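You operate a simulated robot arm through the tools that you are given. There is no shell and no other tool. Be economical: measure what you need, move in short steps, check, and stop when the job is done.

You run a simulated two-armed robot. Do the job below in one go: nothing can be reset, and whatever is moved stays where it is left.

JOB
On the top of the small bench, fold the grey cloth in half.

It is judged by the outcome, as a careful person would: the job done as asked, and still so three seconds after it is handed in. It fails if anything else is knocked over, pushed out of place, dropped, spilled or broken. Flat cloth is picked up by pressing the open fingertips on it (5 to 10 N) and closing them slowly along it; thin cloth reads only 2 to 8 mm in the jaws.

ROBOT AND FRAMES
Two 7-joint arms with two-finger parallel grippers on one trunk, on a base that drives. Base frame: it is fixed to the floor where the robot stands at the start and does not move with it; the origin is under the middle of the robot, x ahead of it, y to its left, z up. Lengths are in mm, angles in rad, forces in N, time in s.
The left shoulder is at the start at [62, 198, 1029], the right one opposite. With the tool pointing down near the work surface each hand reaches from about 280 to 700 mm from the robot's upright axis, wherever it stands, measured 20 degrees to its own side. Places, roughly: top of the small bench [600, 1000, 800]. Payload 1.57 kg a hand.
The tool frame of a hand sits at the grasp point between the pads (the TCP): z along the fingers, y along the line on which they close. The tips reach 30 mm beyond it. Largest opening 110 mm; finger width 24, thickness 12; the body of the gripper, 48 by 112 mm, starts 78 mm behind the TCP.
Orientation is told as [roll, pitch, yaw] about the base's x, y, z axes, in that order, counted from this pose: with the fingers straight down and closing along the base's y, the tool's x points along the base's -x, its y along +y and its z along -z.

CONTROLS
- The arms move only by the tool arm_command. It takes "left_commands", "right_commands" or both (then of equal length, played together; a hand with none holds still); each is a list of rows, each an object of numbers (a shift or turn left out is 0, a gripper value left out holds the last): "dx", "dy", "dz": the shift along the tool's x, y, z in m; "ax", "ay", "az": the turn, a rotation vector about the tool's x, y, z in rad. In form: [{"dx": .., "dy": .., "dz": .., "ax": .., "ay": .., "az": ..}, ...]. A call has 1 to 12 rows; each row is the pose to reach, as a shift and turn from the pose commanded when the call began, along the tool's axes at that moment. "left_jaw" and "right_jaw" are, for a hand that has rows, the finger opening in m, from 0 to 0.11, set as the call begins (left out, the last holds). Each row takes 0.2 s and may step no farther than 50 mm and 0.15 rad from the row before; otherwise, or with a gripper value out of range, the whole call is refused. A pose out of reach is approached as far as the arm can. The call stops where the force on the tool passes 40 N (or 10 N more than at its start, if that is more) or the arm is blocked; 0.2 s more then pass. Each finger travels about 72 mm/s and halts on what it meets, pressing with about 39 N; the grip force reading is that of the motor and also rises with nothing between the fingers. The clock runs only during rows and for 0.2 s after the last one: add rows that repeat a pose to give the fingers time. The reply holds the time, the measured pose of the TCP, the force on the tool along the base axes, the opening and the grip force, in the units named above and with some noise, with the torque about the TCP (base axes, N m) and any sound that the robot's microphone picked up, and new pictures: "pictures" is both (left out), scene, wrist or none (wrist: the cameras of the hands that moved).
- Cameras (640 x 400 px; columns grow to the right, rows downward): "scene" is now at [82.9, 32.5, 1593.4]; the picture's right is [0.53, -0.85, -0.00], its down [-0.77, -0.48, -0.41] and it looks along [0.35, 0.22, -0.91] (base axes); focal length 278 px, centre (320, 200). "left" rides on the left gripper at [70, -16, -141] in its tool frame; the picture's right is [0.23, 0.97, 0.00], its down [-0.86, 0.20, -0.48] and it looks along [-0.47, 0.11, 0.88] (tool axes); focal length 222 px, centre (320, 200). "right" rides on the right gripper at [70, 16, -141] in its tool frame; the picture's right is [-0.23, 0.97, 0.00], its down [-0.85, -0.20, -0.48] and it looks along [-0.47, -0.11, 0.88] (tool axes); focal length 222 px, centre (320, 200).
- slide_trunk(by): slides the trunk up (or, below 0, down) by that many mm; the arms and the scene camera ride with it, the base frame stays. It gives what a move gives, with no picture.
- drive_base(legs): drives the robot by 1 to 6 legs, each [ahead, left, turn to the left] in mm, mm and rad, along the robot's own axes; the way and the turn of a leg run together, so that a leg with both is an arc; at most 1500 mm and 3.142 rad a leg. The arms and the cameras ride along, it lands a little off, and it stops where it bumps. It gives what a move gives, and a new picture of the scene camera.
- pan_tilt(pan, tilt): turns the head with the scene camera to pan (to the left, within 1.501 rad either way) and tilt (down, from -0.506 to 1.204), counted from straight ahead of the robot. It gives what a move gives, and a new picture of the scene camera.
- point_at(camera, pixels): for up to 12 pixels [column, row] of the newest picture of that camera ("zoom" is the newest enlarged one), the place [x, y, z] in the base frame of the surface seen there, good to about 2 mm. No time passes.
- close_up(camera, box): a new picture of the part [left, top, right, bottom] of that camera's present view, enlarged. No time passes.
- hand_in(): hands the job in; it is judged then, once.

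Go step by step. Measure first, check grasps and placings, and put right what went wrong. The budget is 80 turns and 260 pictures, counting those below and the enlarged ones. Unless the task says otherwise, let go and move clear before handing in, and close with one line.

The tools are called after "Call:" as name(argument=value, ...) on one line, values as JSON. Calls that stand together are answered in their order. arm_command: Moves the arms, as the interface text tells. Its arguments: {"type":"object","properties":{"left_commands":{"type":"array"},"left_jaw":{"type":"number"},"right_commands":{"type":"array"},"right_jaw":{"type":"number"},"pictures":{"type":"string","enum":["both","scene","wrist","none"]}},"required":[]} The other tools are called the same way: slide_trunk (by) slides the trunk up or down; drive_base (legs) drives the base; pan_tilt (pan, tilt) turns the head that bears the scene camera; point_at (camera, pixels) gives the place of the surface under pixels of a picture; close_up (camera, box) takes an enlarged picture of a part of a camera's view; hand_in () hands the job in.

At the start:

```text
t: 0.0
left_eef_pos: [439.8, 373.0, 964.0]
left_tcp_rot: [0.002, -0.001, 0.0]
left_force: [-0.1, -0.4, 0.9]
left_moment: [-0.02, 0.0, 0.0]
left_grip_width: 109.9
left_grip_force: 0.0
right_eef_pos: [375.7, -62.7, 1005.7]
right_tcp_rot: [-0.001, 0.001, -0.001]
right_force: [0.4, 1.1, 0.7]
right_moment: [-0.03, 0.02, -0.02]
right_grip_width: 110.1
right_grip_force: 0.0
trunk travel left (down, up): [-625.0, 365.0]
robot x, y, heading: [-1.0, -0.3, -0.001]
head pan, tilt: [0.557, 1.143]
```

scene: 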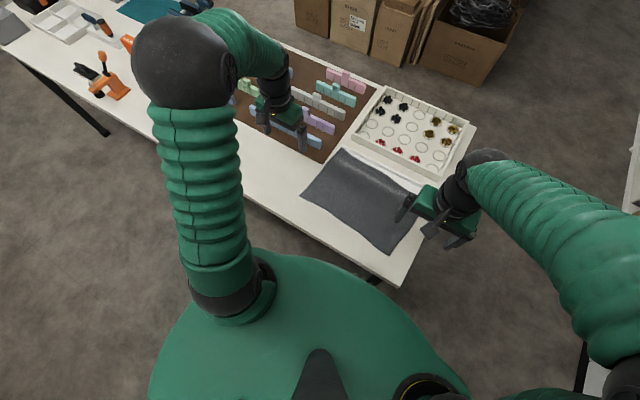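
right: 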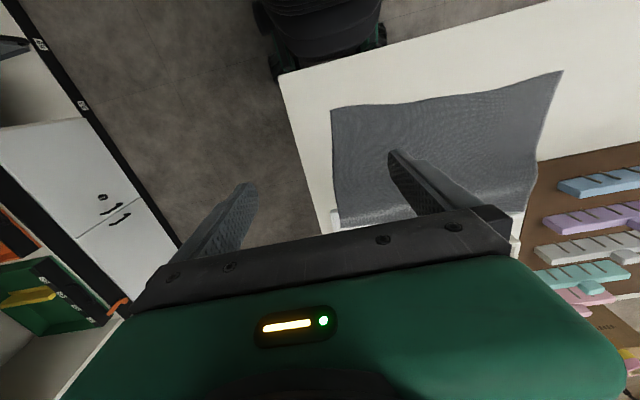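
left: 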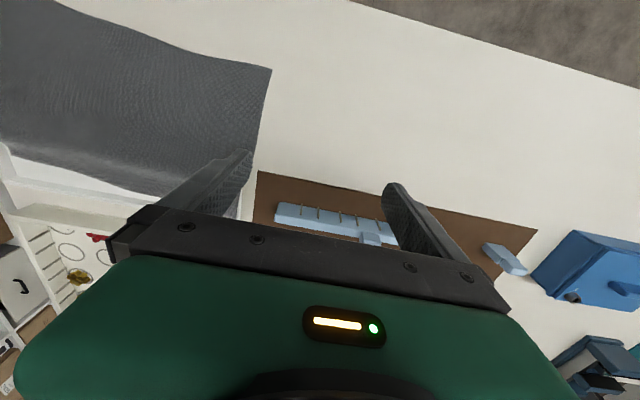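

The grey cloth lies around scene pixel (365,200) near the bench's end, with the ring tray behind it. I'll measure its corners, the table and the tray.

Call:
point_at(camera="scene", pixels=[[341, 151], [303, 192], [390, 252], [425, 193], [365, 200], [400, 283], [357, 150], [430, 178], [280, 210], [420, 240], [325, 155], [100, 30]])

Call:
close_up(camera="scene", box=[280, 80, 500, 290])

Call:
point_at(camera="right", pixels=[[332, 112], [561, 72], [530, 205], [340, 222], [281, 80], [440, 150], [335, 215], [512, 225]])

```text
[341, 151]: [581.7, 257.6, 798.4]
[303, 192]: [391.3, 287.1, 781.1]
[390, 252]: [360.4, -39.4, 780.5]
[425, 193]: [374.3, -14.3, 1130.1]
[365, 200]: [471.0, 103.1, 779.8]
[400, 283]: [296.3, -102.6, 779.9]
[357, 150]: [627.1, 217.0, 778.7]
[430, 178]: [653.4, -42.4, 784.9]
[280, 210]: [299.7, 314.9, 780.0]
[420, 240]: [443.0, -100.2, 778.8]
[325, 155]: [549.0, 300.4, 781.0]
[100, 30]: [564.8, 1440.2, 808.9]
```

```text
1.90 times, centred on (390, 185) of scene
```

zoom: 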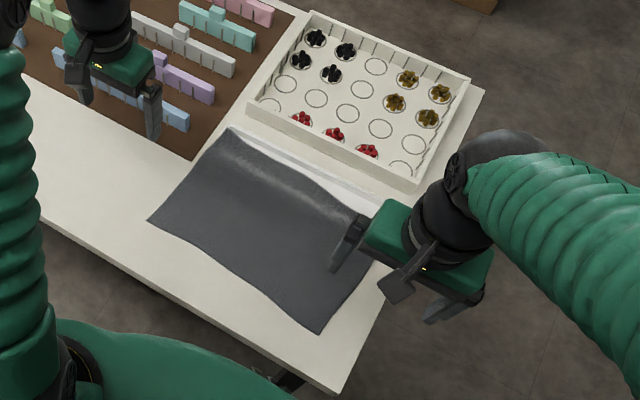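

```text
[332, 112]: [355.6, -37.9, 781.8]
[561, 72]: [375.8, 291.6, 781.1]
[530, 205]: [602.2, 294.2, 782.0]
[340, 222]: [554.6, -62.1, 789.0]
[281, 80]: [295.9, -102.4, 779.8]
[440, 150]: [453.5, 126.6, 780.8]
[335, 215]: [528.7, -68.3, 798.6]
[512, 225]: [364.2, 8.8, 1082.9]
```

The cloth spans roughly x 356–580, y −40–290, and its far edge seems to rest on something white and raised. I'll move the right hand aside for a clear look.

Call:
arm_command(right_commands=[{"dy": -0.05}, {"dy": -0.1}, {"dy": -0.15}, {"dy": -0.2}, {"dy": -0.25}], pictures="both")

Call:
close_up(camera="scene", box=[290, 110, 450, 270])

```text
t: 1.2
left_eef_pos: [439.9, 370.3, 964.9]
left_tcp_rot: [0.001, -0.001, -0.001]
left_force: [1.3, -0.2, 0.1]
left_moment: [0.04, 0.01, 0.0]
left_grip_width: 110.1
left_grip_force: 0.1
right_eef_pos: [371.8, -315.3, 1003.1]
right_tcp_rot: [0.003, -0.001, 0.0]
right_force: [0.4, -0.1, -0.5]
right_moment: [0.03, -0.02, 0.02]
right_grip_width: 110.0
right_grip_force: 0.1
trunk travel left (down, up): [-625.0, 365.0]
robot x, y, heading: [1.2, -3.2, 0.002]
head pan, tilt: [0.557, 1.143]
```

scene: 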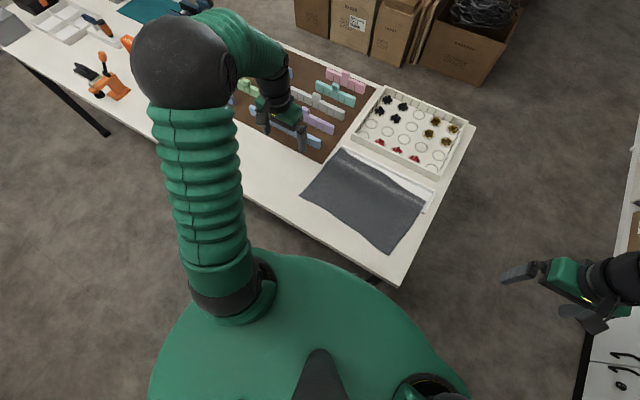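
right: 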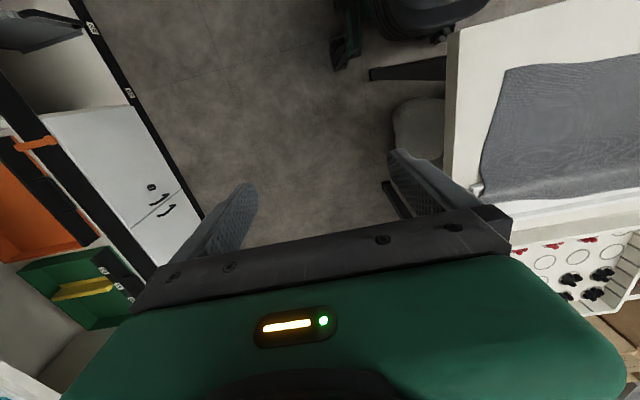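

```text
2.50 times, centred on (370, 190) of scene
```

zoom: 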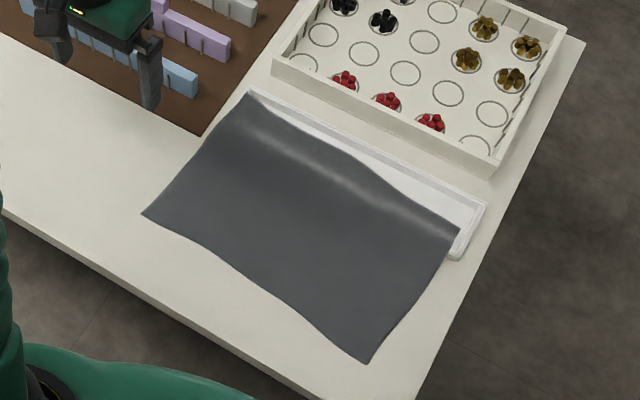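

A shallow white tray sits partly under the cloth's far edge (zoom (250,95) to (480,210)). I'll measure the cloth edges and the tray.

Call:
point_at(camera="zoom", pixels=[[249, 97], [146, 214], [367, 360], [458, 233], [255, 92], [485, 203], [457, 256], [463, 210], [240, 130], [300, 145], [435, 245], [300, 220]])

Call:
point_at(camera="zoom", pixels=[[210, 140], [220, 175], [260, 285], [345, 330], [400, 310], [430, 275], [360, 165], [350, 190], [340, 210], [400, 230], [380, 250], [330, 160]])

```text
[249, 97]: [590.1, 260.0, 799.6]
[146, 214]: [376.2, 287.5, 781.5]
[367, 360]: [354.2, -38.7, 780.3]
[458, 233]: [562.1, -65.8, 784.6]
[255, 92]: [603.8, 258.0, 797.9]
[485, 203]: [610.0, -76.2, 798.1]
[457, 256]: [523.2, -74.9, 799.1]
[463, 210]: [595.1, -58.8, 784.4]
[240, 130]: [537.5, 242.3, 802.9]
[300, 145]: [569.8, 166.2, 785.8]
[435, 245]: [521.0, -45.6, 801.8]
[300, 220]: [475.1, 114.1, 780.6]
```

```text
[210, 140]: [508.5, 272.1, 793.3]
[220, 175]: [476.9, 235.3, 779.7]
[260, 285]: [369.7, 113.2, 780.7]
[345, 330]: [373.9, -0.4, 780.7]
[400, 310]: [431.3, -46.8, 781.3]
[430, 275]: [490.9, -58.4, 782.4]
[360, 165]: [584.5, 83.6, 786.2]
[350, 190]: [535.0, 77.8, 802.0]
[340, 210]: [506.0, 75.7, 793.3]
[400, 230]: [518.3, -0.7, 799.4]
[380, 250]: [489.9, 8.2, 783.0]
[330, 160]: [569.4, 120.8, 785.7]
```

The tray (x 523–610, wall top z 799) is under the far strip. The rest of the cloth lies flat at z 780, x 355–520. My plan is to pinch the near edge at both corners, draw the cloth back off the tray while lifting, then lay that edge over the far edge. First I'll centre the base on the cloth and back it off a little.

Call:
drive_base(legs=[[-100, 0, 0], [0, 126, 0]])

```text
t: 3.2
left_eef_pos: [339.8, 478.1, 970.2]
left_tcp_rot: [0.015, -0.003, -0.004]
left_force: [-0.1, -1.7, -0.4]
left_moment: [0.11, 0.08, 0.01]
left_grip_width: 110.0
left_grip_force: 0.0
right_eef_pos: [270.3, -206.3, 997.3]
right_tcp_rot: [0.015, 0.0, -0.003]
right_force: [-1.0, -1.5, -0.1]
right_moment: [0.07, -0.03, -0.01]
right_grip_width: 109.9
right_grip_force: 0.2
trunk travel left (down, up): [-625.0, 365.0]
robot x, y, heading: [-99.3, 122.9, -0.001]
head pan, tilt: [0.557, 1.143]
```

scene: 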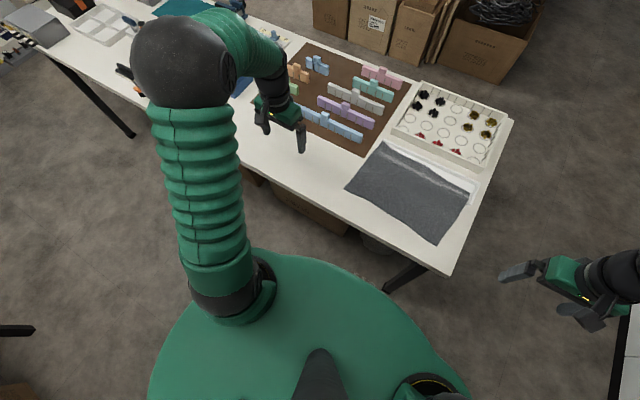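

The base moved cleanly, and the cloth is now at scene (410,195). I'll pan the head to face it and re-measure its near edge.

Call:
pan_tilt(pan=0.0, tilt=1.0)

Call:
close_up(camera="scene", box=[200, 120, 440, 270])

```text
t: 4.2
left_eef_pos: [339.1, 504.6, 960.8]
left_tcp_rot: [-0.011, -0.001, -0.001]
left_force: [-0.3, 0.5, 0.7]
left_moment: [-0.03, -0.02, -0.02]
left_grip_width: 109.7
left_grip_force: 0.1
right_eef_pos: [271.0, -179.1, 1005.9]
right_tcp_rot: [-0.009, 0.0, 0.0]
right_force: [0.3, 0.1, 1.4]
right_moment: [-0.03, 0.04, 0.02]
right_grip_width: 110.0
right_grip_force: 0.0
trunk travel left (down, up): [-625.0, 365.0]
robot x, y, heading: [-101.4, 123.1, 0.002]
head pan, tilt: [0.0, 1.0]
```

scene: 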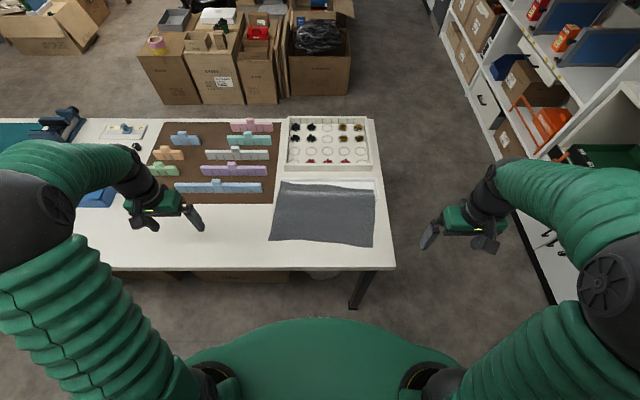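

```text
2.67 times, centred on (320, 195) of scene
```

zoom: 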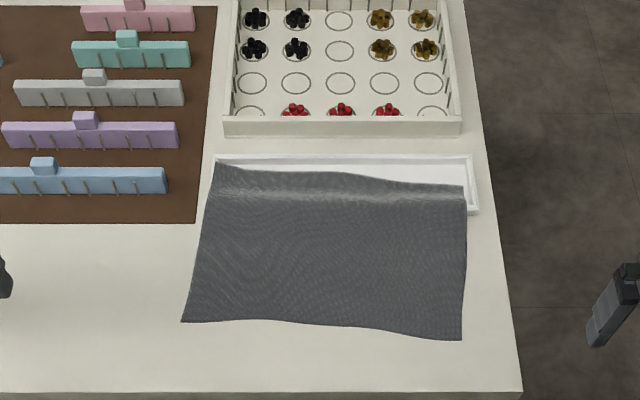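

The view is clear now. I'll measure the near edge (zoom (182,321) to (461,339)) along its length.

Call:
point_at(camera="zoom", pixels=[[184, 320], [210, 319], [240, 318], [300, 320], [350, 326], [400, 333], [430, 336], [459, 338], [216, 166], [462, 188], [340, 177], [350, 392]])

Call:
arm_command(left_commands=[{"dx": -0.006, "dy": -0.042, "dz": 0.018}, {"dx": -0.012, "dy": -0.084, "dz": 0.036}, {"dx": -0.018, "dy": -0.126, "dz": 0.054}, {"dx": -0.024, "dy": -0.168, "dz": 0.072}, {"dx": -0.03, "dy": -0.21, "dz": 0.09}, {"dx": -0.038, "dy": -0.25, "dz": 0.111}], right_commands=[{"dx": -0.017, "dy": 0.029, "dz": 0.026}, {"dx": -0.033, "dy": 0.058, "dz": 0.052}, {"dx": -0.05, "dy": 0.087, "dz": 0.078}, {"dx": -0.067, "dy": 0.116, "dz": 0.104}, {"dx": -0.083, "dy": 0.145, "dz": 0.13}, {"dx": -0.097, "dy": 0.174, "dz": 0.156}], left_jaw=0.045, right_jaw=0.045)

```text
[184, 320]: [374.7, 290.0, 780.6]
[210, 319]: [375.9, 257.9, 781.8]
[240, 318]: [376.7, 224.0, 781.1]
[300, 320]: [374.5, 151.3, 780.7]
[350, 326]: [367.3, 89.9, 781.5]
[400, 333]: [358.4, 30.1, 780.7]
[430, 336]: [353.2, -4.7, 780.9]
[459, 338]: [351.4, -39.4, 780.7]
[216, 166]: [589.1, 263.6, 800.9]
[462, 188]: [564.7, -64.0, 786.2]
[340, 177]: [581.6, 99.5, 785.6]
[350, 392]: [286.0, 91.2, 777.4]
```

```text
t: 5.6
left_eef_pos: [378.2, 242.3, 854.6]
left_tcp_rot: [0.002, 0.0, -0.005]
left_force: [0.8, -0.6, 0.0]
left_moment: [0.05, 0.04, -0.02]
left_grip_width: 45.3
left_grip_force: 0.1
right_eef_pos: [368.9, -19.4, 845.2]
right_tcp_rot: [-0.001, 0.002, -0.005]
right_force: [0.0, -0.3, 0.0]
right_moment: [0.01, 0.05, 0.0]
right_grip_width: 44.8
right_grip_force: 0.0
trunk travel left (down, up): [-625.0, 365.0]
robot x, y, heading: [-96.9, 121.0, -0.002]
head pan, tilt: [0.0, 1.0]
```

scene: 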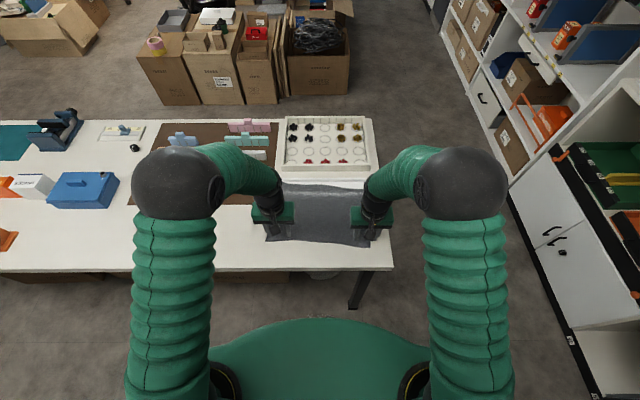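
right: 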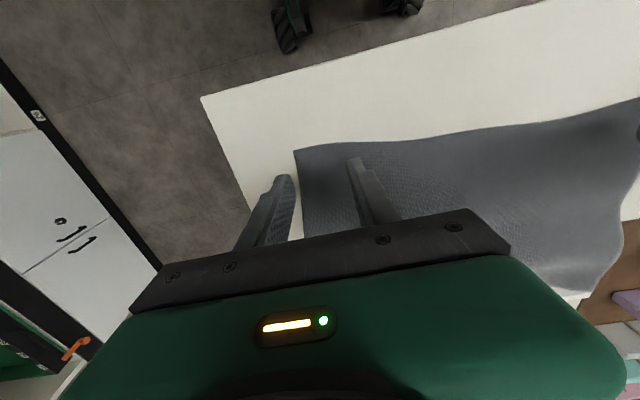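
left: 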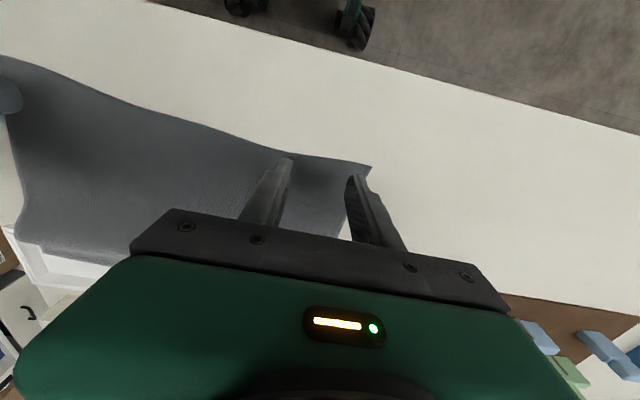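

Both hands are above the near edge but still swaying slightly. I'll lower them to just above the cloth, keeping both fingers inside the corners, and let them settle.

Call:
arm_command(left_commands=[{"dx": -0.006, "dy": -0.006, "dz": 0.014}, {"dx": -0.006, "dy": -0.006, "dz": 0.028}, {"dx": -0.006, "dy": -0.006, "dz": 0.028}, {"dx": -0.006, "dy": -0.006, "dz": 0.028}], right_commands=[{"dx": 0.004, "dy": 0.003, "dz": 0.014}, {"dx": 0.004, "dy": 0.003, "dz": 0.028}, {"dx": 0.004, "dy": 0.003, "dz": 0.028}, {"dx": 0.004, "dy": 0.003, "dz": 0.028}], pictures="wrist")

```text
t: 6.6
left_eef_pos: [384.3, 240.0, 827.3]
left_tcp_rot: [-0.003, 0.0, -0.003]
left_force: [-0.4, 0.1, 0.4]
left_moment: [0.0, 0.0, 0.02]
left_grip_width: 45.1
left_grip_force: 0.0
right_eef_pos: [363.5, -10.8, 819.8]
right_tcp_rot: [-0.004, -0.001, -0.004]
right_force: [-0.6, -0.5, 0.7]
right_moment: [-0.03, 0.05, -0.01]
right_grip_width: 44.8
right_grip_force: 0.2
trunk travel left (down, up): [-625.0, 365.0]
robot x, y, heading: [-96.6, 124.9, 0.001]
head pan, tilt: [0.0, 1.0]
```

right: 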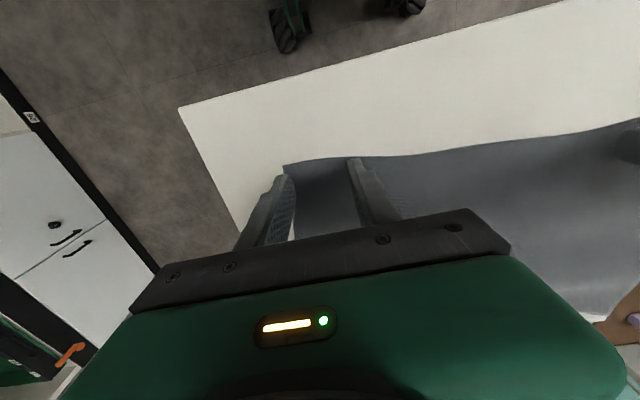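
left: 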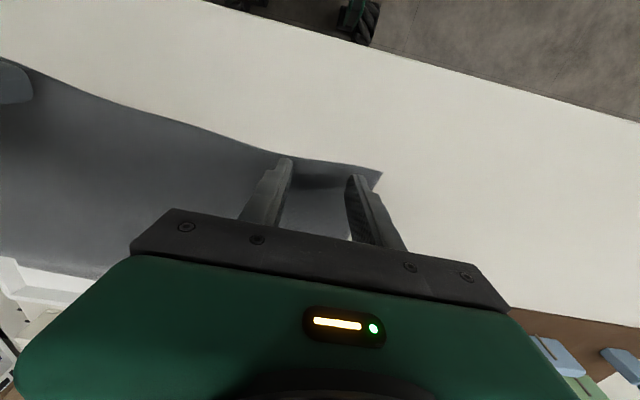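

The right outer finger would land at y≈−45, just off the cloth edge at −40, so I'll shift the right hand 13 mm inward. Then I'll lower both hands to just short of contact.

Call:
arm_command(left_commands=[{"dz": 0.006, "dy": 0.004}, {"dz": 0.012, "dy": 0.004}, {"dz": 0.014, "dy": 0.004}, {"dz": 0.014, "dy": 0.004}], right_commands=[{"dy": 0.013}, {"dy": 0.013, "dz": 0.004}, {"dy": 0.013, "dz": 0.007}, {"dy": 0.013, "dz": 0.007}], pictures="none")

```text
t: 7.6
left_eef_pos: [383.9, 243.5, 813.6]
left_tcp_rot: [-0.003, 0.0, -0.003]
left_force: [0.6, 1.0, 0.6]
left_moment: [-0.01, -0.02, 0.05]
left_grip_width: 45.2
left_grip_force: 0.0
right_eef_pos: [364.7, 1.5, 813.5]
right_tcp_rot: [-0.004, 0.001, -0.003]
right_force: [-0.4, 0.6, 0.1]
right_moment: [0.02, 0.0, 0.02]
right_grip_width: 44.9
right_grip_force: 0.0
trunk travel left (down, up): [-625.0, 365.0]
robot x, y, heading: [-98.5, 121.6, -0.001]
head pan, tilt: [0.0, 1.0]
```

Both tips are about 2–3 mm above the cloth at z 783. I'll press gently.

Call:
arm_command(left_commands=[{"dz": 0.002}, {"dz": 0.004}, {"dz": 0.005}, {"dz": 0.005}], right_commands=[{"dz": 0.002}, {"dz": 0.004}, {"dz": 0.005}, {"dz": 0.005}], pictures="none")

```text
t: 8.6
left_eef_pos: [382.8, 243.8, 811.4]
left_tcp_rot: [-0.004, -0.009, -0.004]
left_force: [5.4, 1.5, 34.2]
left_moment: [0.84, -0.04, -0.12]
left_grip_width: 45.1
left_grip_force: 0.1
right_eef_pos: [363.8, 1.0, 811.9]
right_tcp_rot: [-0.002, -0.01, -0.002]
right_force: [6.2, 1.2, 28.7]
right_moment: [0.21, -0.25, -0.05]
right_grip_width: 44.7
right_grip_force: 0.1
trunk travel left (down, up): [-625.0, 365.0]
robot x, y, heading: [-96.2, 121.8, -0.002]
head pan, tilt: [0.0, 1.0]
```

The force is too high (34 and 29 N, about 10 N/mm), so I'll back off about 2 mm to reach 5–10 N.

Call:
arm_command(left_commands=[{"dz": -0.0022}, {"dz": -0.0022}, {"dz": -0.0022}], right_commands=[{"dz": -0.0018}, {"dz": -0.0018}, {"dz": -0.0018}], pictures="none")

```text
t: 9.4
left_eef_pos: [382.7, 243.5, 811.4]
left_tcp_rot: [-0.002, -0.007, -0.005]
left_force: [6.8, 0.7, 30.3]
left_moment: [0.63, -0.17, -0.14]
left_grip_width: 45.2
left_grip_force: 0.0
right_eef_pos: [361.2, 1.9, 811.7]
right_tcp_rot: [-0.003, -0.005, -0.004]
right_force: [4.9, 1.3, 25.4]
right_moment: [0.32, -0.26, -0.06]
right_grip_width: 45.0
right_grip_force: 0.1
trunk travel left (down, up): [-625.0, 365.0]
robot x, y, heading: [-95.0, 118.8, -0.003]
head pan, tilt: [0.0, 1.0]
```

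Call:
arm_command(left_commands=[{"dz": -0.002}, {"dz": -0.003}, {"dz": -0.003}], right_commands=[{"dz": -0.002}, {"dz": -0.003}, {"dz": -0.003}], pictures="none")

```text
t: 10.2
left_eef_pos: [382.4, 242.5, 811.7]
left_tcp_rot: [-0.004, 0.002, -0.004]
left_force: [-0.7, -2.3, 10.8]
left_moment: [0.04, -0.01, 0.01]
left_grip_width: 44.7
left_grip_force: 0.1
right_eef_pos: [361.3, 0.1, 810.4]
right_tcp_rot: [-0.003, 0.002, -0.003]
right_force: [0.0, 2.0, 3.5]
right_moment: [0.09, 0.0, 0.03]
right_grip_width: 45.2
right_grip_force: 0.0
trunk travel left (down, up): [-625.0, 365.0]
robot x, y, heading: [-98.6, 123.7, 0.001]
head pan, tilt: [0.0, 1.0]
```

Now the left reads 11 N and the right 3.5 N. I'll trim both slightly and start closing in small steps.

Call:
arm_command(left_commands=[{"dz": -0.0003}, {"dz": -0.0003}], right_commands=[{"dz": 0.0006}, {"dz": 0.0006}], left_jaw=0.035, right_jaw=0.035, pictures="wrist")

```text
t: 10.8
left_eef_pos: [384.3, 244.7, 812.4]
left_tcp_rot: [-0.005, 0.0, -0.003]
left_force: [-0.4, -0.2, 2.6]
left_moment: [0.05, 0.03, -0.01]
left_grip_width: 35.4
left_grip_force: 0.0
right_eef_pos: [363.6, 1.9, 812.2]
right_tcp_rot: [-0.004, 0.0, -0.003]
right_force: [-0.7, 0.2, 1.6]
right_moment: [0.03, 0.04, -0.01]
right_grip_width: 34.8
right_grip_force: 0.2
trunk travel left (down, up): [-625.0, 365.0]
robot x, y, heading: [-99.6, 123.3, -0.002]
head pan, tilt: [0.0, 1.0]
```

right: 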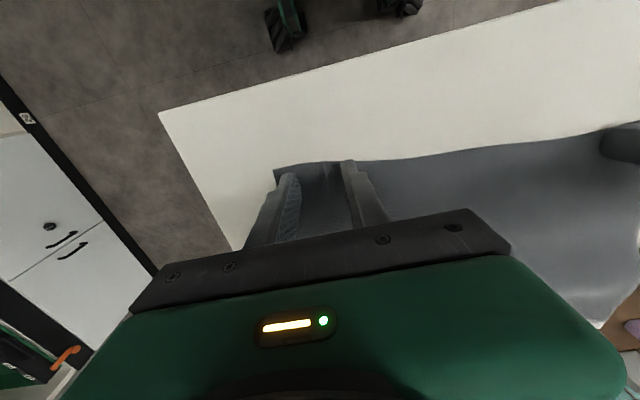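
left: 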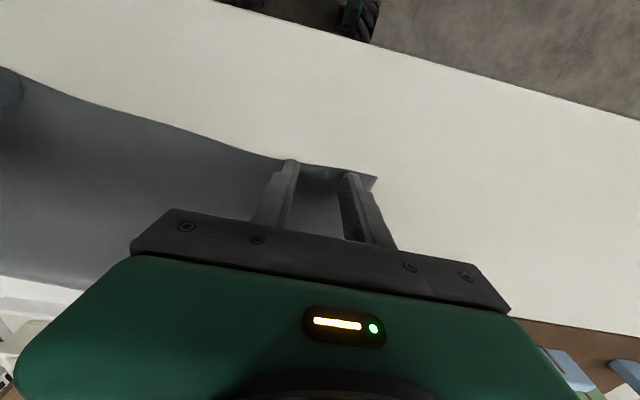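

Cloth is gathering between the fingers in both wrist views, but the press dropped to about 2 N. I'll press a little more and keep closing.

Call:
arm_command(left_commands=[{"dz": 0.001}, {"dz": 0.0012}], right_commands=[{"dz": 0.0012}, {"dz": 0.0015}], left_jaw=0.028, right_jaw=0.028, pictures="none")

```text
t: 11.4
left_eef_pos: [383.8, 243.5, 811.9]
left_tcp_rot: [-0.003, -0.003, -0.005]
left_force: [1.2, 0.1, 5.5]
left_moment: [0.08, -0.05, -0.05]
left_grip_width: 27.5
left_grip_force: 0.0
right_eef_pos: [364.2, 1.7, 811.5]
right_tcp_rot: [-0.004, -0.001, -0.004]
right_force: [0.0, -0.3, 7.6]
right_moment: [0.0, -0.01, 0.03]
right_grip_width: 27.5
right_grip_force: 0.1
trunk travel left (down, up): [-625.0, 365.0]
robot x, y, heading: [-97.5, 121.6, -0.001]
head pan, tilt: [0.0, 1.0]
```

Call:
arm_command(left_commands=[{"dz": 0.0004}, {"dz": 0.0004}], right_commands=[{"dz": 0.0}, {"dz": 0.0}], left_jaw=0.016, right_jaw=0.016, pictures="wrist")

```text
t: 12.0
left_eef_pos: [382.9, 243.5, 812.2]
left_tcp_rot: [-0.003, -0.004, -0.003]
left_force: [1.5, 1.1, 11.2]
left_moment: [0.09, -0.04, -0.01]
left_grip_width: 14.5
left_grip_force: 0.0
right_eef_pos: [365.6, 0.7, 812.4]
right_tcp_rot: [-0.003, -0.003, -0.004]
right_force: [0.1, 0.6, 6.9]
right_moment: [0.02, -0.05, 0.02]
right_grip_width: 14.8
right_grip_force: 0.1
trunk travel left (down, up): [-625.0, 365.0]
robot x, y, heading: [-99.5, 124.0, 0.0]
head pan, tilt: [0.0, 1.0]
```

right: 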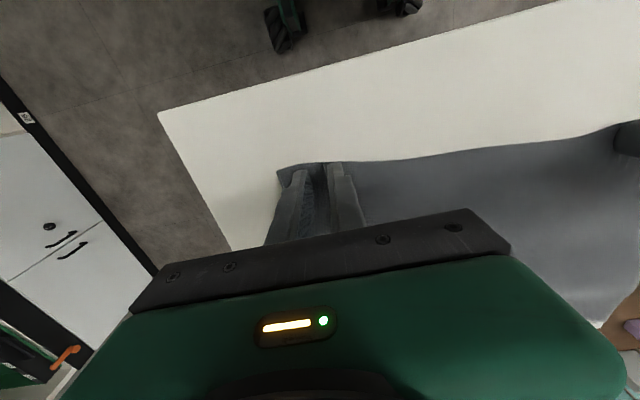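
left: 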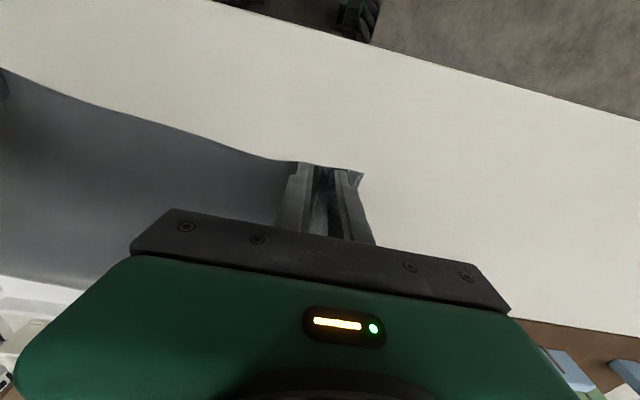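

Ridges have formed between the fingers in both views. I'll close fully.

Call:
arm_command(left_commands=[{"dz": 0.0}, {"dz": 0.0}, {"dz": 0.0}], right_commands=[{"dz": 0.0}, {"dz": 0.0}, {"dz": 0.0}], left_jaw=0.0, right_jaw=0.0, pictures="wrist")

```text
t: 12.8
left_eef_pos: [382.5, 244.9, 810.1]
left_tcp_rot: [-0.005, -0.002, -0.004]
left_force: [0.8, 0.1, 12.9]
left_moment: [0.05, -0.02, -0.01]
left_grip_width: 0.2
left_grip_force: 21.3
right_eef_pos: [363.6, 1.2, 810.8]
right_tcp_rot: [-0.005, -0.001, -0.003]
right_force: [-0.2, 1.3, 6.0]
right_moment: [0.05, 0.02, -0.01]
right_grip_width: 0.0
right_grip_force: 21.3
trunk travel left (down, up): [-625.0, 365.0]
robot x, y, heading: [-97.2, 124.6, -0.0]
head pan, tilt: [0.0, 1.0]
```

right: 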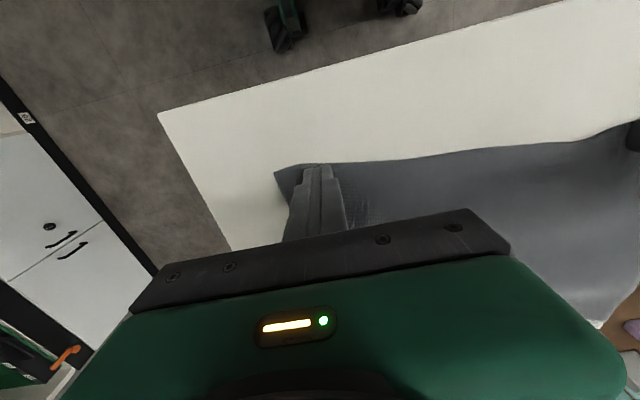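
left: 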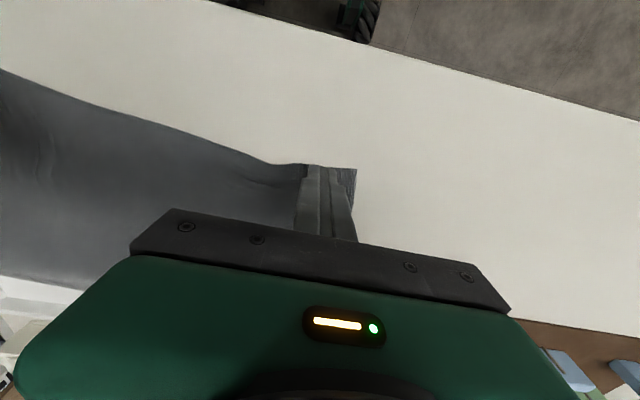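

The jaws read 0 mm, so the cloth probably slipped out. I'll check with a short lift.

Call:
arm_command(left_commands=[{"dz": -0.01}, {"dz": -0.02}, {"dz": -0.02}], right_commands=[{"dz": -0.01}, {"dz": -0.02}, {"dz": -0.02}], pictures="both")

Call:
close_up(camera="scene", box=[240, 160, 400, 260])

```text
t: 13.6
left_eef_pos: [383.7, 243.8, 830.8]
left_tcp_rot: [-0.003, -0.001, -0.003]
left_force: [0.2, -1.0, 0.6]
left_moment: [-0.01, 0.01, -0.01]
left_grip_width: 0.1
left_grip_force: 20.8
right_eef_pos: [363.4, 1.3, 831.9]
right_tcp_rot: [-0.005, 0.001, -0.006]
right_force: [0.2, 0.4, -0.7]
right_moment: [-0.01, 0.0, 0.03]
right_grip_width: 0.0
right_grip_force: 21.2
trunk travel left (down, up): [-625.0, 365.0]
robot x, y, heading: [-95.6, 125.4, -0.0]
head pan, tilt: [0.0, 1.0]
```

scene: 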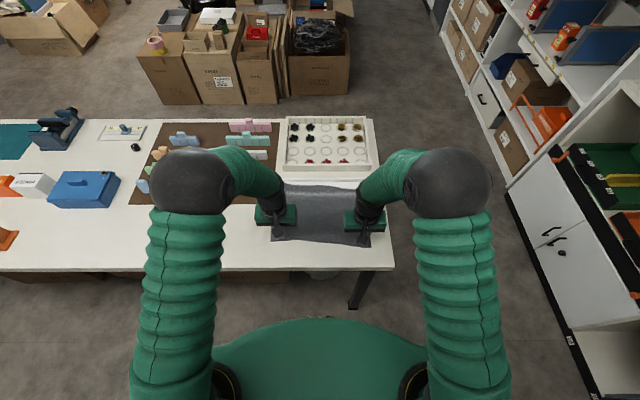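
right: 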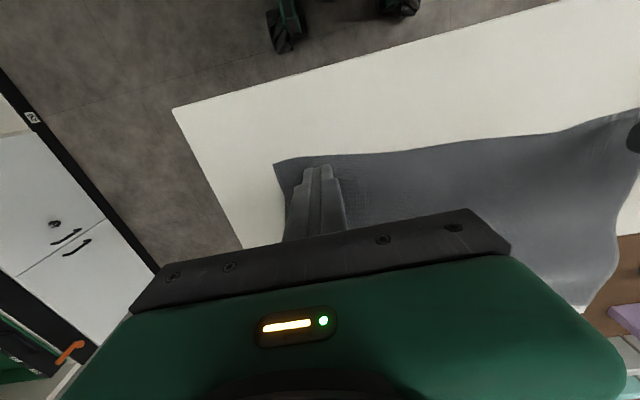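
left: 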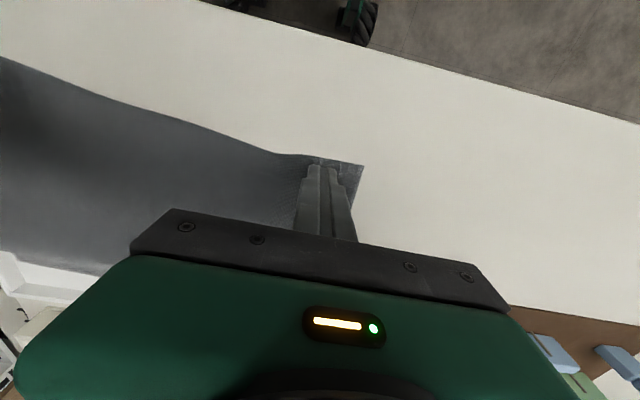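

```text
4.00 times, centred on (320, 210) of scene
```

zoom: 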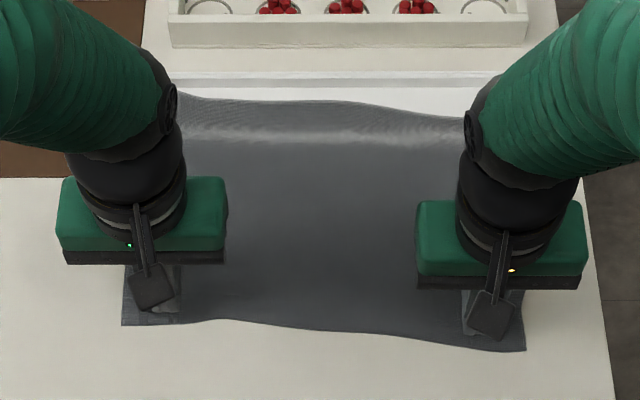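

Missed: the cloth stayed flat on both sides. I'll retry with a wider opening, a steadier 8–10 N and slower closing.

Call:
arm_command(left_commands=[{"dy": -0.004}, {"dy": -0.004}, {"dy": -0.004, "dz": 0.01}, {"dy": -0.004, "dz": 0.018}, {"dy": -0.004, "dz": 0.02}, {"dy": -0.004, "dz": 0.02}], right_commands=[{"dy": 0.005}, {"dy": 0.005}, {"dy": 0.005, "dz": 0.01}, {"dy": 0.005, "dz": 0.018}, {"dy": 0.005, "dz": 0.0205}, {"dy": 0.005, "dz": 0.0205}], left_jaw=0.06, right_jaw=0.06, pictures="none")

```text
t: 15.0
left_eef_pos: [381.9, 239.4, 812.7]
left_tcp_rot: [-0.003, -0.005, -0.003]
left_force: [-0.4, 0.2, 3.3]
left_moment: [0.04, -0.02, 0.01]
left_grip_width: 59.8
left_grip_force: 0.0
right_eef_pos: [363.9, 6.4, 811.5]
right_tcp_rot: [-0.002, -0.003, -0.004]
right_force: [1.0, -0.7, 13.1]
right_moment: [0.22, -0.09, -0.04]
right_grip_width: 59.9
right_grip_force: 0.0
trunk travel left (down, up): [-625.0, 365.0]
robot x, y, heading: [-101.0, 120.7, -0.001]
head pan, tilt: [0.0, 1.0]
```

Call:
arm_command(left_commands=[{"dz": 0.0012}, {"dz": 0.0015}], right_commands=[{"dz": 0.0}, {"dz": 0.0}], left_jaw=0.05, right_jaw=0.05, pictures="none")

```text
t: 15.6
left_eef_pos: [382.4, 239.0, 811.2]
left_tcp_rot: [-0.003, -0.006, -0.004]
left_force: [-1.0, -1.1, 20.1]
left_moment: [0.36, 0.04, -0.01]
left_grip_width: 50.1
left_grip_force: 0.1
right_eef_pos: [363.5, 6.2, 811.5]
right_tcp_rot: [-0.004, -0.002, -0.002]
right_force: [0.6, 0.7, 8.1]
right_moment: [0.17, -0.04, -0.03]
right_grip_width: 50.3
right_grip_force: 0.1
trunk travel left (down, up): [-625.0, 365.0]
robot x, y, heading: [-99.1, 123.6, 0.002]
head pan, tilt: [0.0, 1.0]
```

Call:
arm_command(left_commands=[{"dz": -0.0008}, {"dz": -0.0008}], right_commands=[{"dz": 0.0003}, {"dz": 0.0003}], left_jaw=0.04, right_jaw=0.04, pictures="none")

Call:
arm_command(left_commands=[{"dz": 0.0}, {"dz": 0.0}], right_commands=[{"dz": 0.0002}, {"dz": 0.0003}], left_jaw=0.032, right_jaw=0.032, pictures="wrist")

```text
t: 16.2
left_eef_pos: [382.1, 238.3, 811.7]
left_tcp_rot: [-0.003, -0.006, -0.005]
left_force: [1.9, -1.1, 15.1]
left_moment: [0.16, -0.06, -0.02]
left_grip_width: 38.2
left_grip_force: 0.0
right_eef_pos: [363.7, 5.1, 811.0]
right_tcp_rot: [-0.004, -0.001, -0.003]
right_force: [-2.5, 0.5, 17.8]
right_moment: [0.23, 0.03, 0.03]
right_grip_width: 39.0
right_grip_force: 0.0
trunk travel left (down, up): [-625.0, 365.0]
robot x, y, heading: [-99.0, 124.7, 0.001]
head pan, tilt: [0.0, 1.0]
```

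```text
t: 16.8
left_eef_pos: [381.9, 239.0, 812.5]
left_tcp_rot: [-0.003, -0.003, -0.003]
left_force: [0.1, -2.8, 18.8]
left_moment: [0.11, -0.07, -0.04]
left_grip_width: 32.8
left_grip_force: 0.4
right_eef_pos: [362.9, 6.2, 810.2]
right_tcp_rot: [-0.003, -0.004, -0.004]
right_force: [0.6, 3.6, 17.9]
right_moment: [0.26, -0.09, 0.02]
right_grip_width: 33.0
right_grip_force: 0.7
trunk travel left (down, up): [-625.0, 365.0]
robot x, y, heading: [-99.6, 127.3, -0.005]
head pan, tilt: [0.0, 1.0]
```

right: 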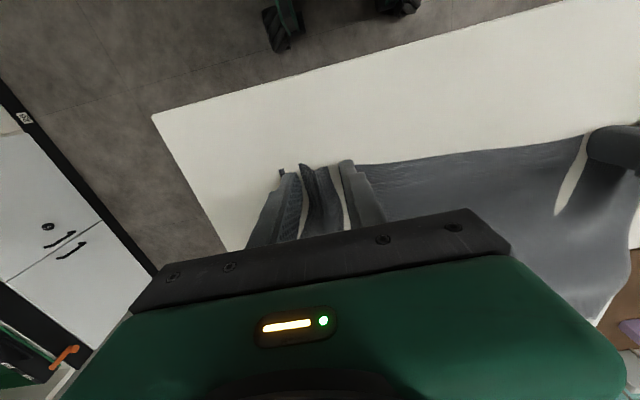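
left: 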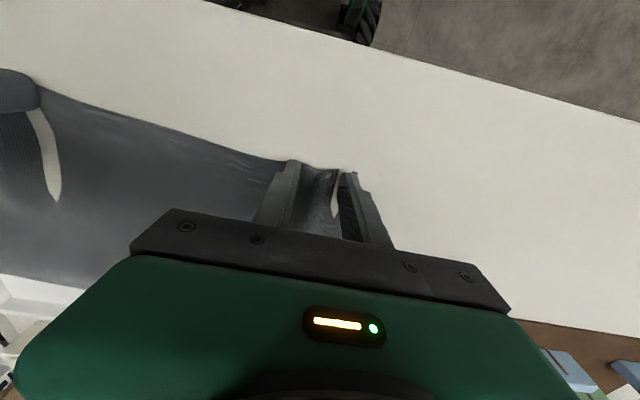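

Tall folds now stand between the fingers in both views. I'll keep closing in small steps.

Call:
arm_command(left_commands=[{"dz": -0.0003}, {"dz": -0.0003}], right_commands=[{"dz": -0.0003}, {"dz": -0.0003}], left_jaw=0.024, right_jaw=0.024, pictures="none")

Call:
arm_command(left_commands=[{"dz": 0.0}, {"dz": 0.0}], right_commands=[{"dz": 0.0}, {"dz": 0.0}], left_jaw=0.016, right_jaw=0.016, pictures="none")

Call:
arm_command(left_commands=[{"dz": 0.0}, {"dz": 0.0}], right_commands=[{"dz": 0.0}, {"dz": 0.0}], left_jaw=0.008, right_jaw=0.008, pictures="wrist")

```text
t: 17.4
left_eef_pos: [382.0, 239.2, 811.0]
left_tcp_rot: [-0.003, -0.003, -0.004]
left_force: [-0.8, -5.6, 15.9]
left_moment: [-0.07, 0.0, -0.01]
left_grip_width: 25.2
left_grip_force: 3.5
right_eef_pos: [363.4, 5.5, 811.6]
right_tcp_rot: [-0.005, -0.004, -0.003]
right_force: [0.3, 3.9, 18.5]
right_moment: [0.23, -0.04, 0.03]
right_grip_width: 23.9
right_grip_force: 0.6
trunk travel left (down, up): [-625.0, 365.0]
robot x, y, heading: [-98.0, 127.0, 0.007]
head pan, tilt: [0.0, 1.0]
```

```text
t: 18.0
left_eef_pos: [382.0, 240.4, 812.1]
left_tcp_rot: [-0.004, -0.002, -0.003]
left_force: [-0.5, -9.2, 13.2]
left_moment: [-0.1, 0.0, -0.05]
left_grip_width: 21.5
left_grip_force: 5.4
right_eef_pos: [364.7, 5.6, 810.6]
right_tcp_rot: [-0.003, -0.004, -0.004]
right_force: [0.7, 7.8, 20.7]
right_moment: [0.31, -0.09, 0.05]
right_grip_width: 17.0
right_grip_force: 2.2
trunk travel left (down, up): [-625.0, 365.0]
robot x, y, heading: [-98.3, 123.4, -0.0]
head pan, tilt: [0.0, 1.0]
```

```text
t: 18.6
left_eef_pos: [382.0, 238.9, 811.4]
left_tcp_rot: [-0.004, -0.003, -0.002]
left_force: [-0.8, -18.0, 12.7]
left_moment: [-0.58, 0.02, -0.13]
left_grip_width: 15.1
left_grip_force: 10.3
right_eef_pos: [363.5, 4.8, 811.9]
right_tcp_rot: [-0.005, -0.005, -0.002]
right_force: [1.3, 15.6, 18.3]
right_moment: [0.45, -0.17, 0.14]
right_grip_width: 17.7
right_grip_force: 8.3
trunk travel left (down, up): [-625.0, 365.0]
robot x, y, heading: [-98.6, 122.2, 0.004]
head pan, tilt: [0.0, 1.0]
```

right: 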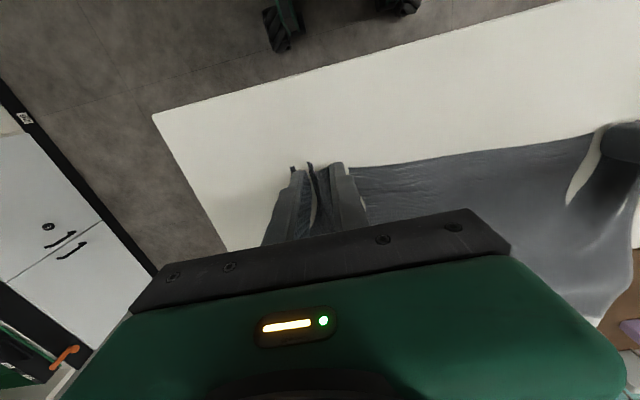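
left: 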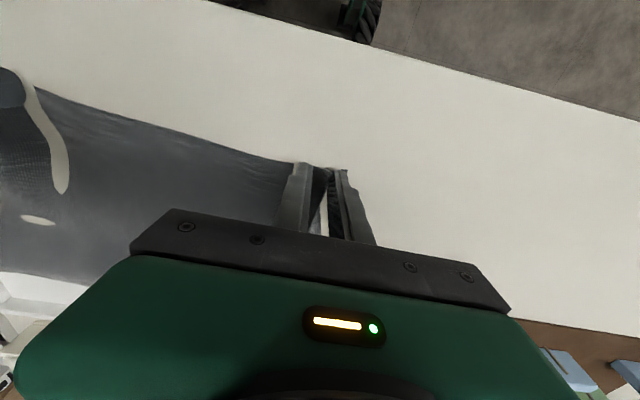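

The cloth is taut between the hands (side forces 15–18 N), so the inner fingers are being pulled. I'll move both hands 8 mm inward while closing to relieve it.

Call:
arm_command(left_commands=[{"dy": -0.004}, {"dy": -0.008}, {"dy": -0.008}, {"dy": -0.008}], right_commands=[{"dy": 0.004}, {"dy": 0.008}, {"dy": 0.008}, {"dy": 0.008}], left_jaw=0.0, right_jaw=0.0, pictures="wrist")

```text
t: 19.6
left_eef_pos: [382.6, 231.9, 810.8]
left_tcp_rot: [-0.003, -0.003, -0.002]
left_force: [-1.4, -13.1, 8.8]
left_moment: [-0.39, -0.01, -0.08]
left_grip_width: 2.9
left_grip_force: 24.2
right_eef_pos: [363.8, 14.3, 811.6]
right_tcp_rot: [-0.005, -0.002, -0.004]
right_force: [2.2, 10.8, 22.0]
right_moment: [0.4, -0.14, 0.18]
right_grip_width: 2.5
right_grip_force: 24.0
trunk travel left (down, up): [-625.0, 365.0]
robot x, y, heading: [-96.8, 129.5, -0.004]
head pan, tilt: [0.0, 1.0]
```

right: 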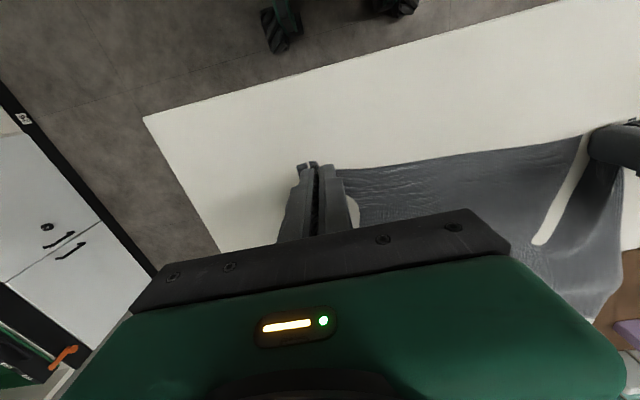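
left: 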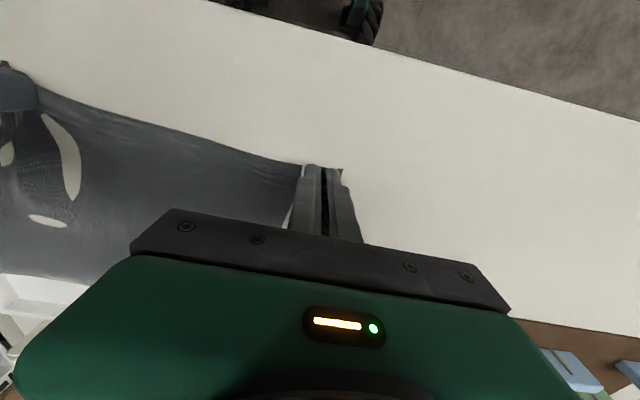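

Both jaws now hold cloth (2.9 and 2.5 mm). I'll lift 25 mm and bring the hands a little closer together to relieve the tension.

Call:
arm_command(left_commands=[{"dz": -0.005, "dy": -0.004}, {"dz": -0.012, "dy": -0.008}, {"dz": -0.025, "dy": -0.01}, {"dz": -0.025, "dy": -0.01}], right_commands=[{"dz": -0.005, "dy": 0.004}, {"dz": -0.012, "dy": 0.008}, {"dz": -0.025, "dy": 0.01}, {"dz": -0.025, "dy": 0.01}], pictures="both")

Call:
close_up(camera="scene", box=[240, 160, 400, 260])

```text
t: 20.6
left_eef_pos: [384.4, 220.8, 833.8]
left_tcp_rot: [-0.004, 0.0, 0.0]
left_force: [-0.3, -0.3, 0.2]
left_moment: [-0.04, 0.03, -0.03]
left_grip_width: 2.8
left_grip_force: 23.5
right_eef_pos: [365.5, 23.3, 834.4]
right_tcp_rot: [-0.003, 0.0, -0.003]
right_force: [0.6, 0.1, -0.9]
right_moment: [0.0, 0.03, 0.02]
right_grip_width: 2.9
right_grip_force: 24.3
trunk travel left (down, up): [-625.0, 365.0]
robot x, y, heading: [-98.3, 120.5, -0.001]
head pan, tilt: [0.0, 1.0]
```

scene: 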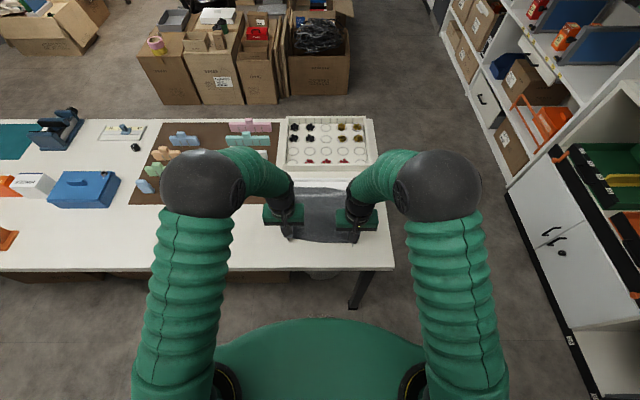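
right: 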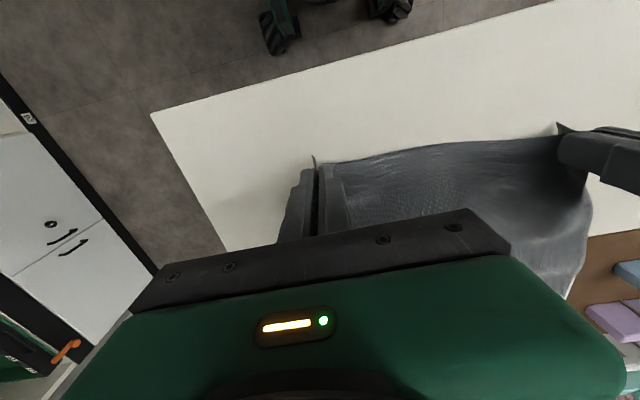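
left: 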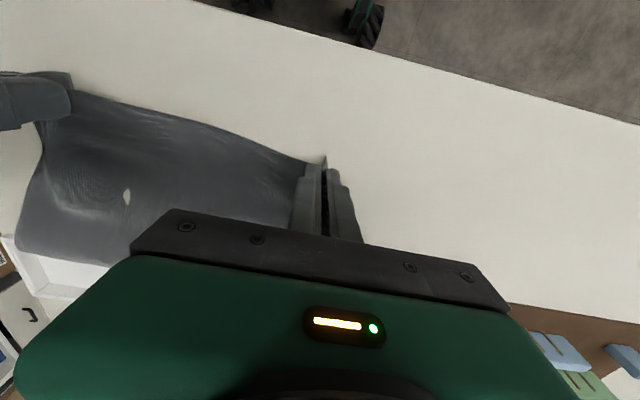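

```text
4.00 times, centred on (320, 210) of scene
```

zoom: 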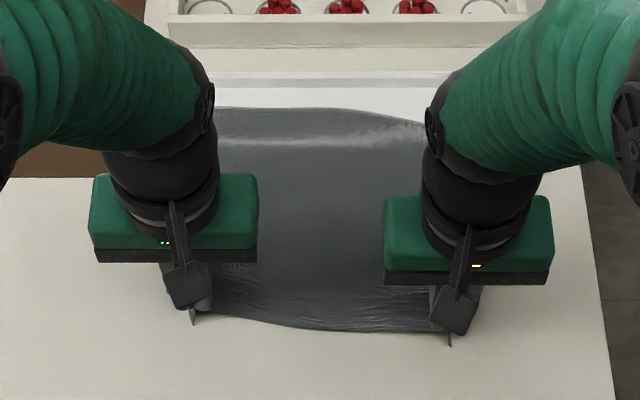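

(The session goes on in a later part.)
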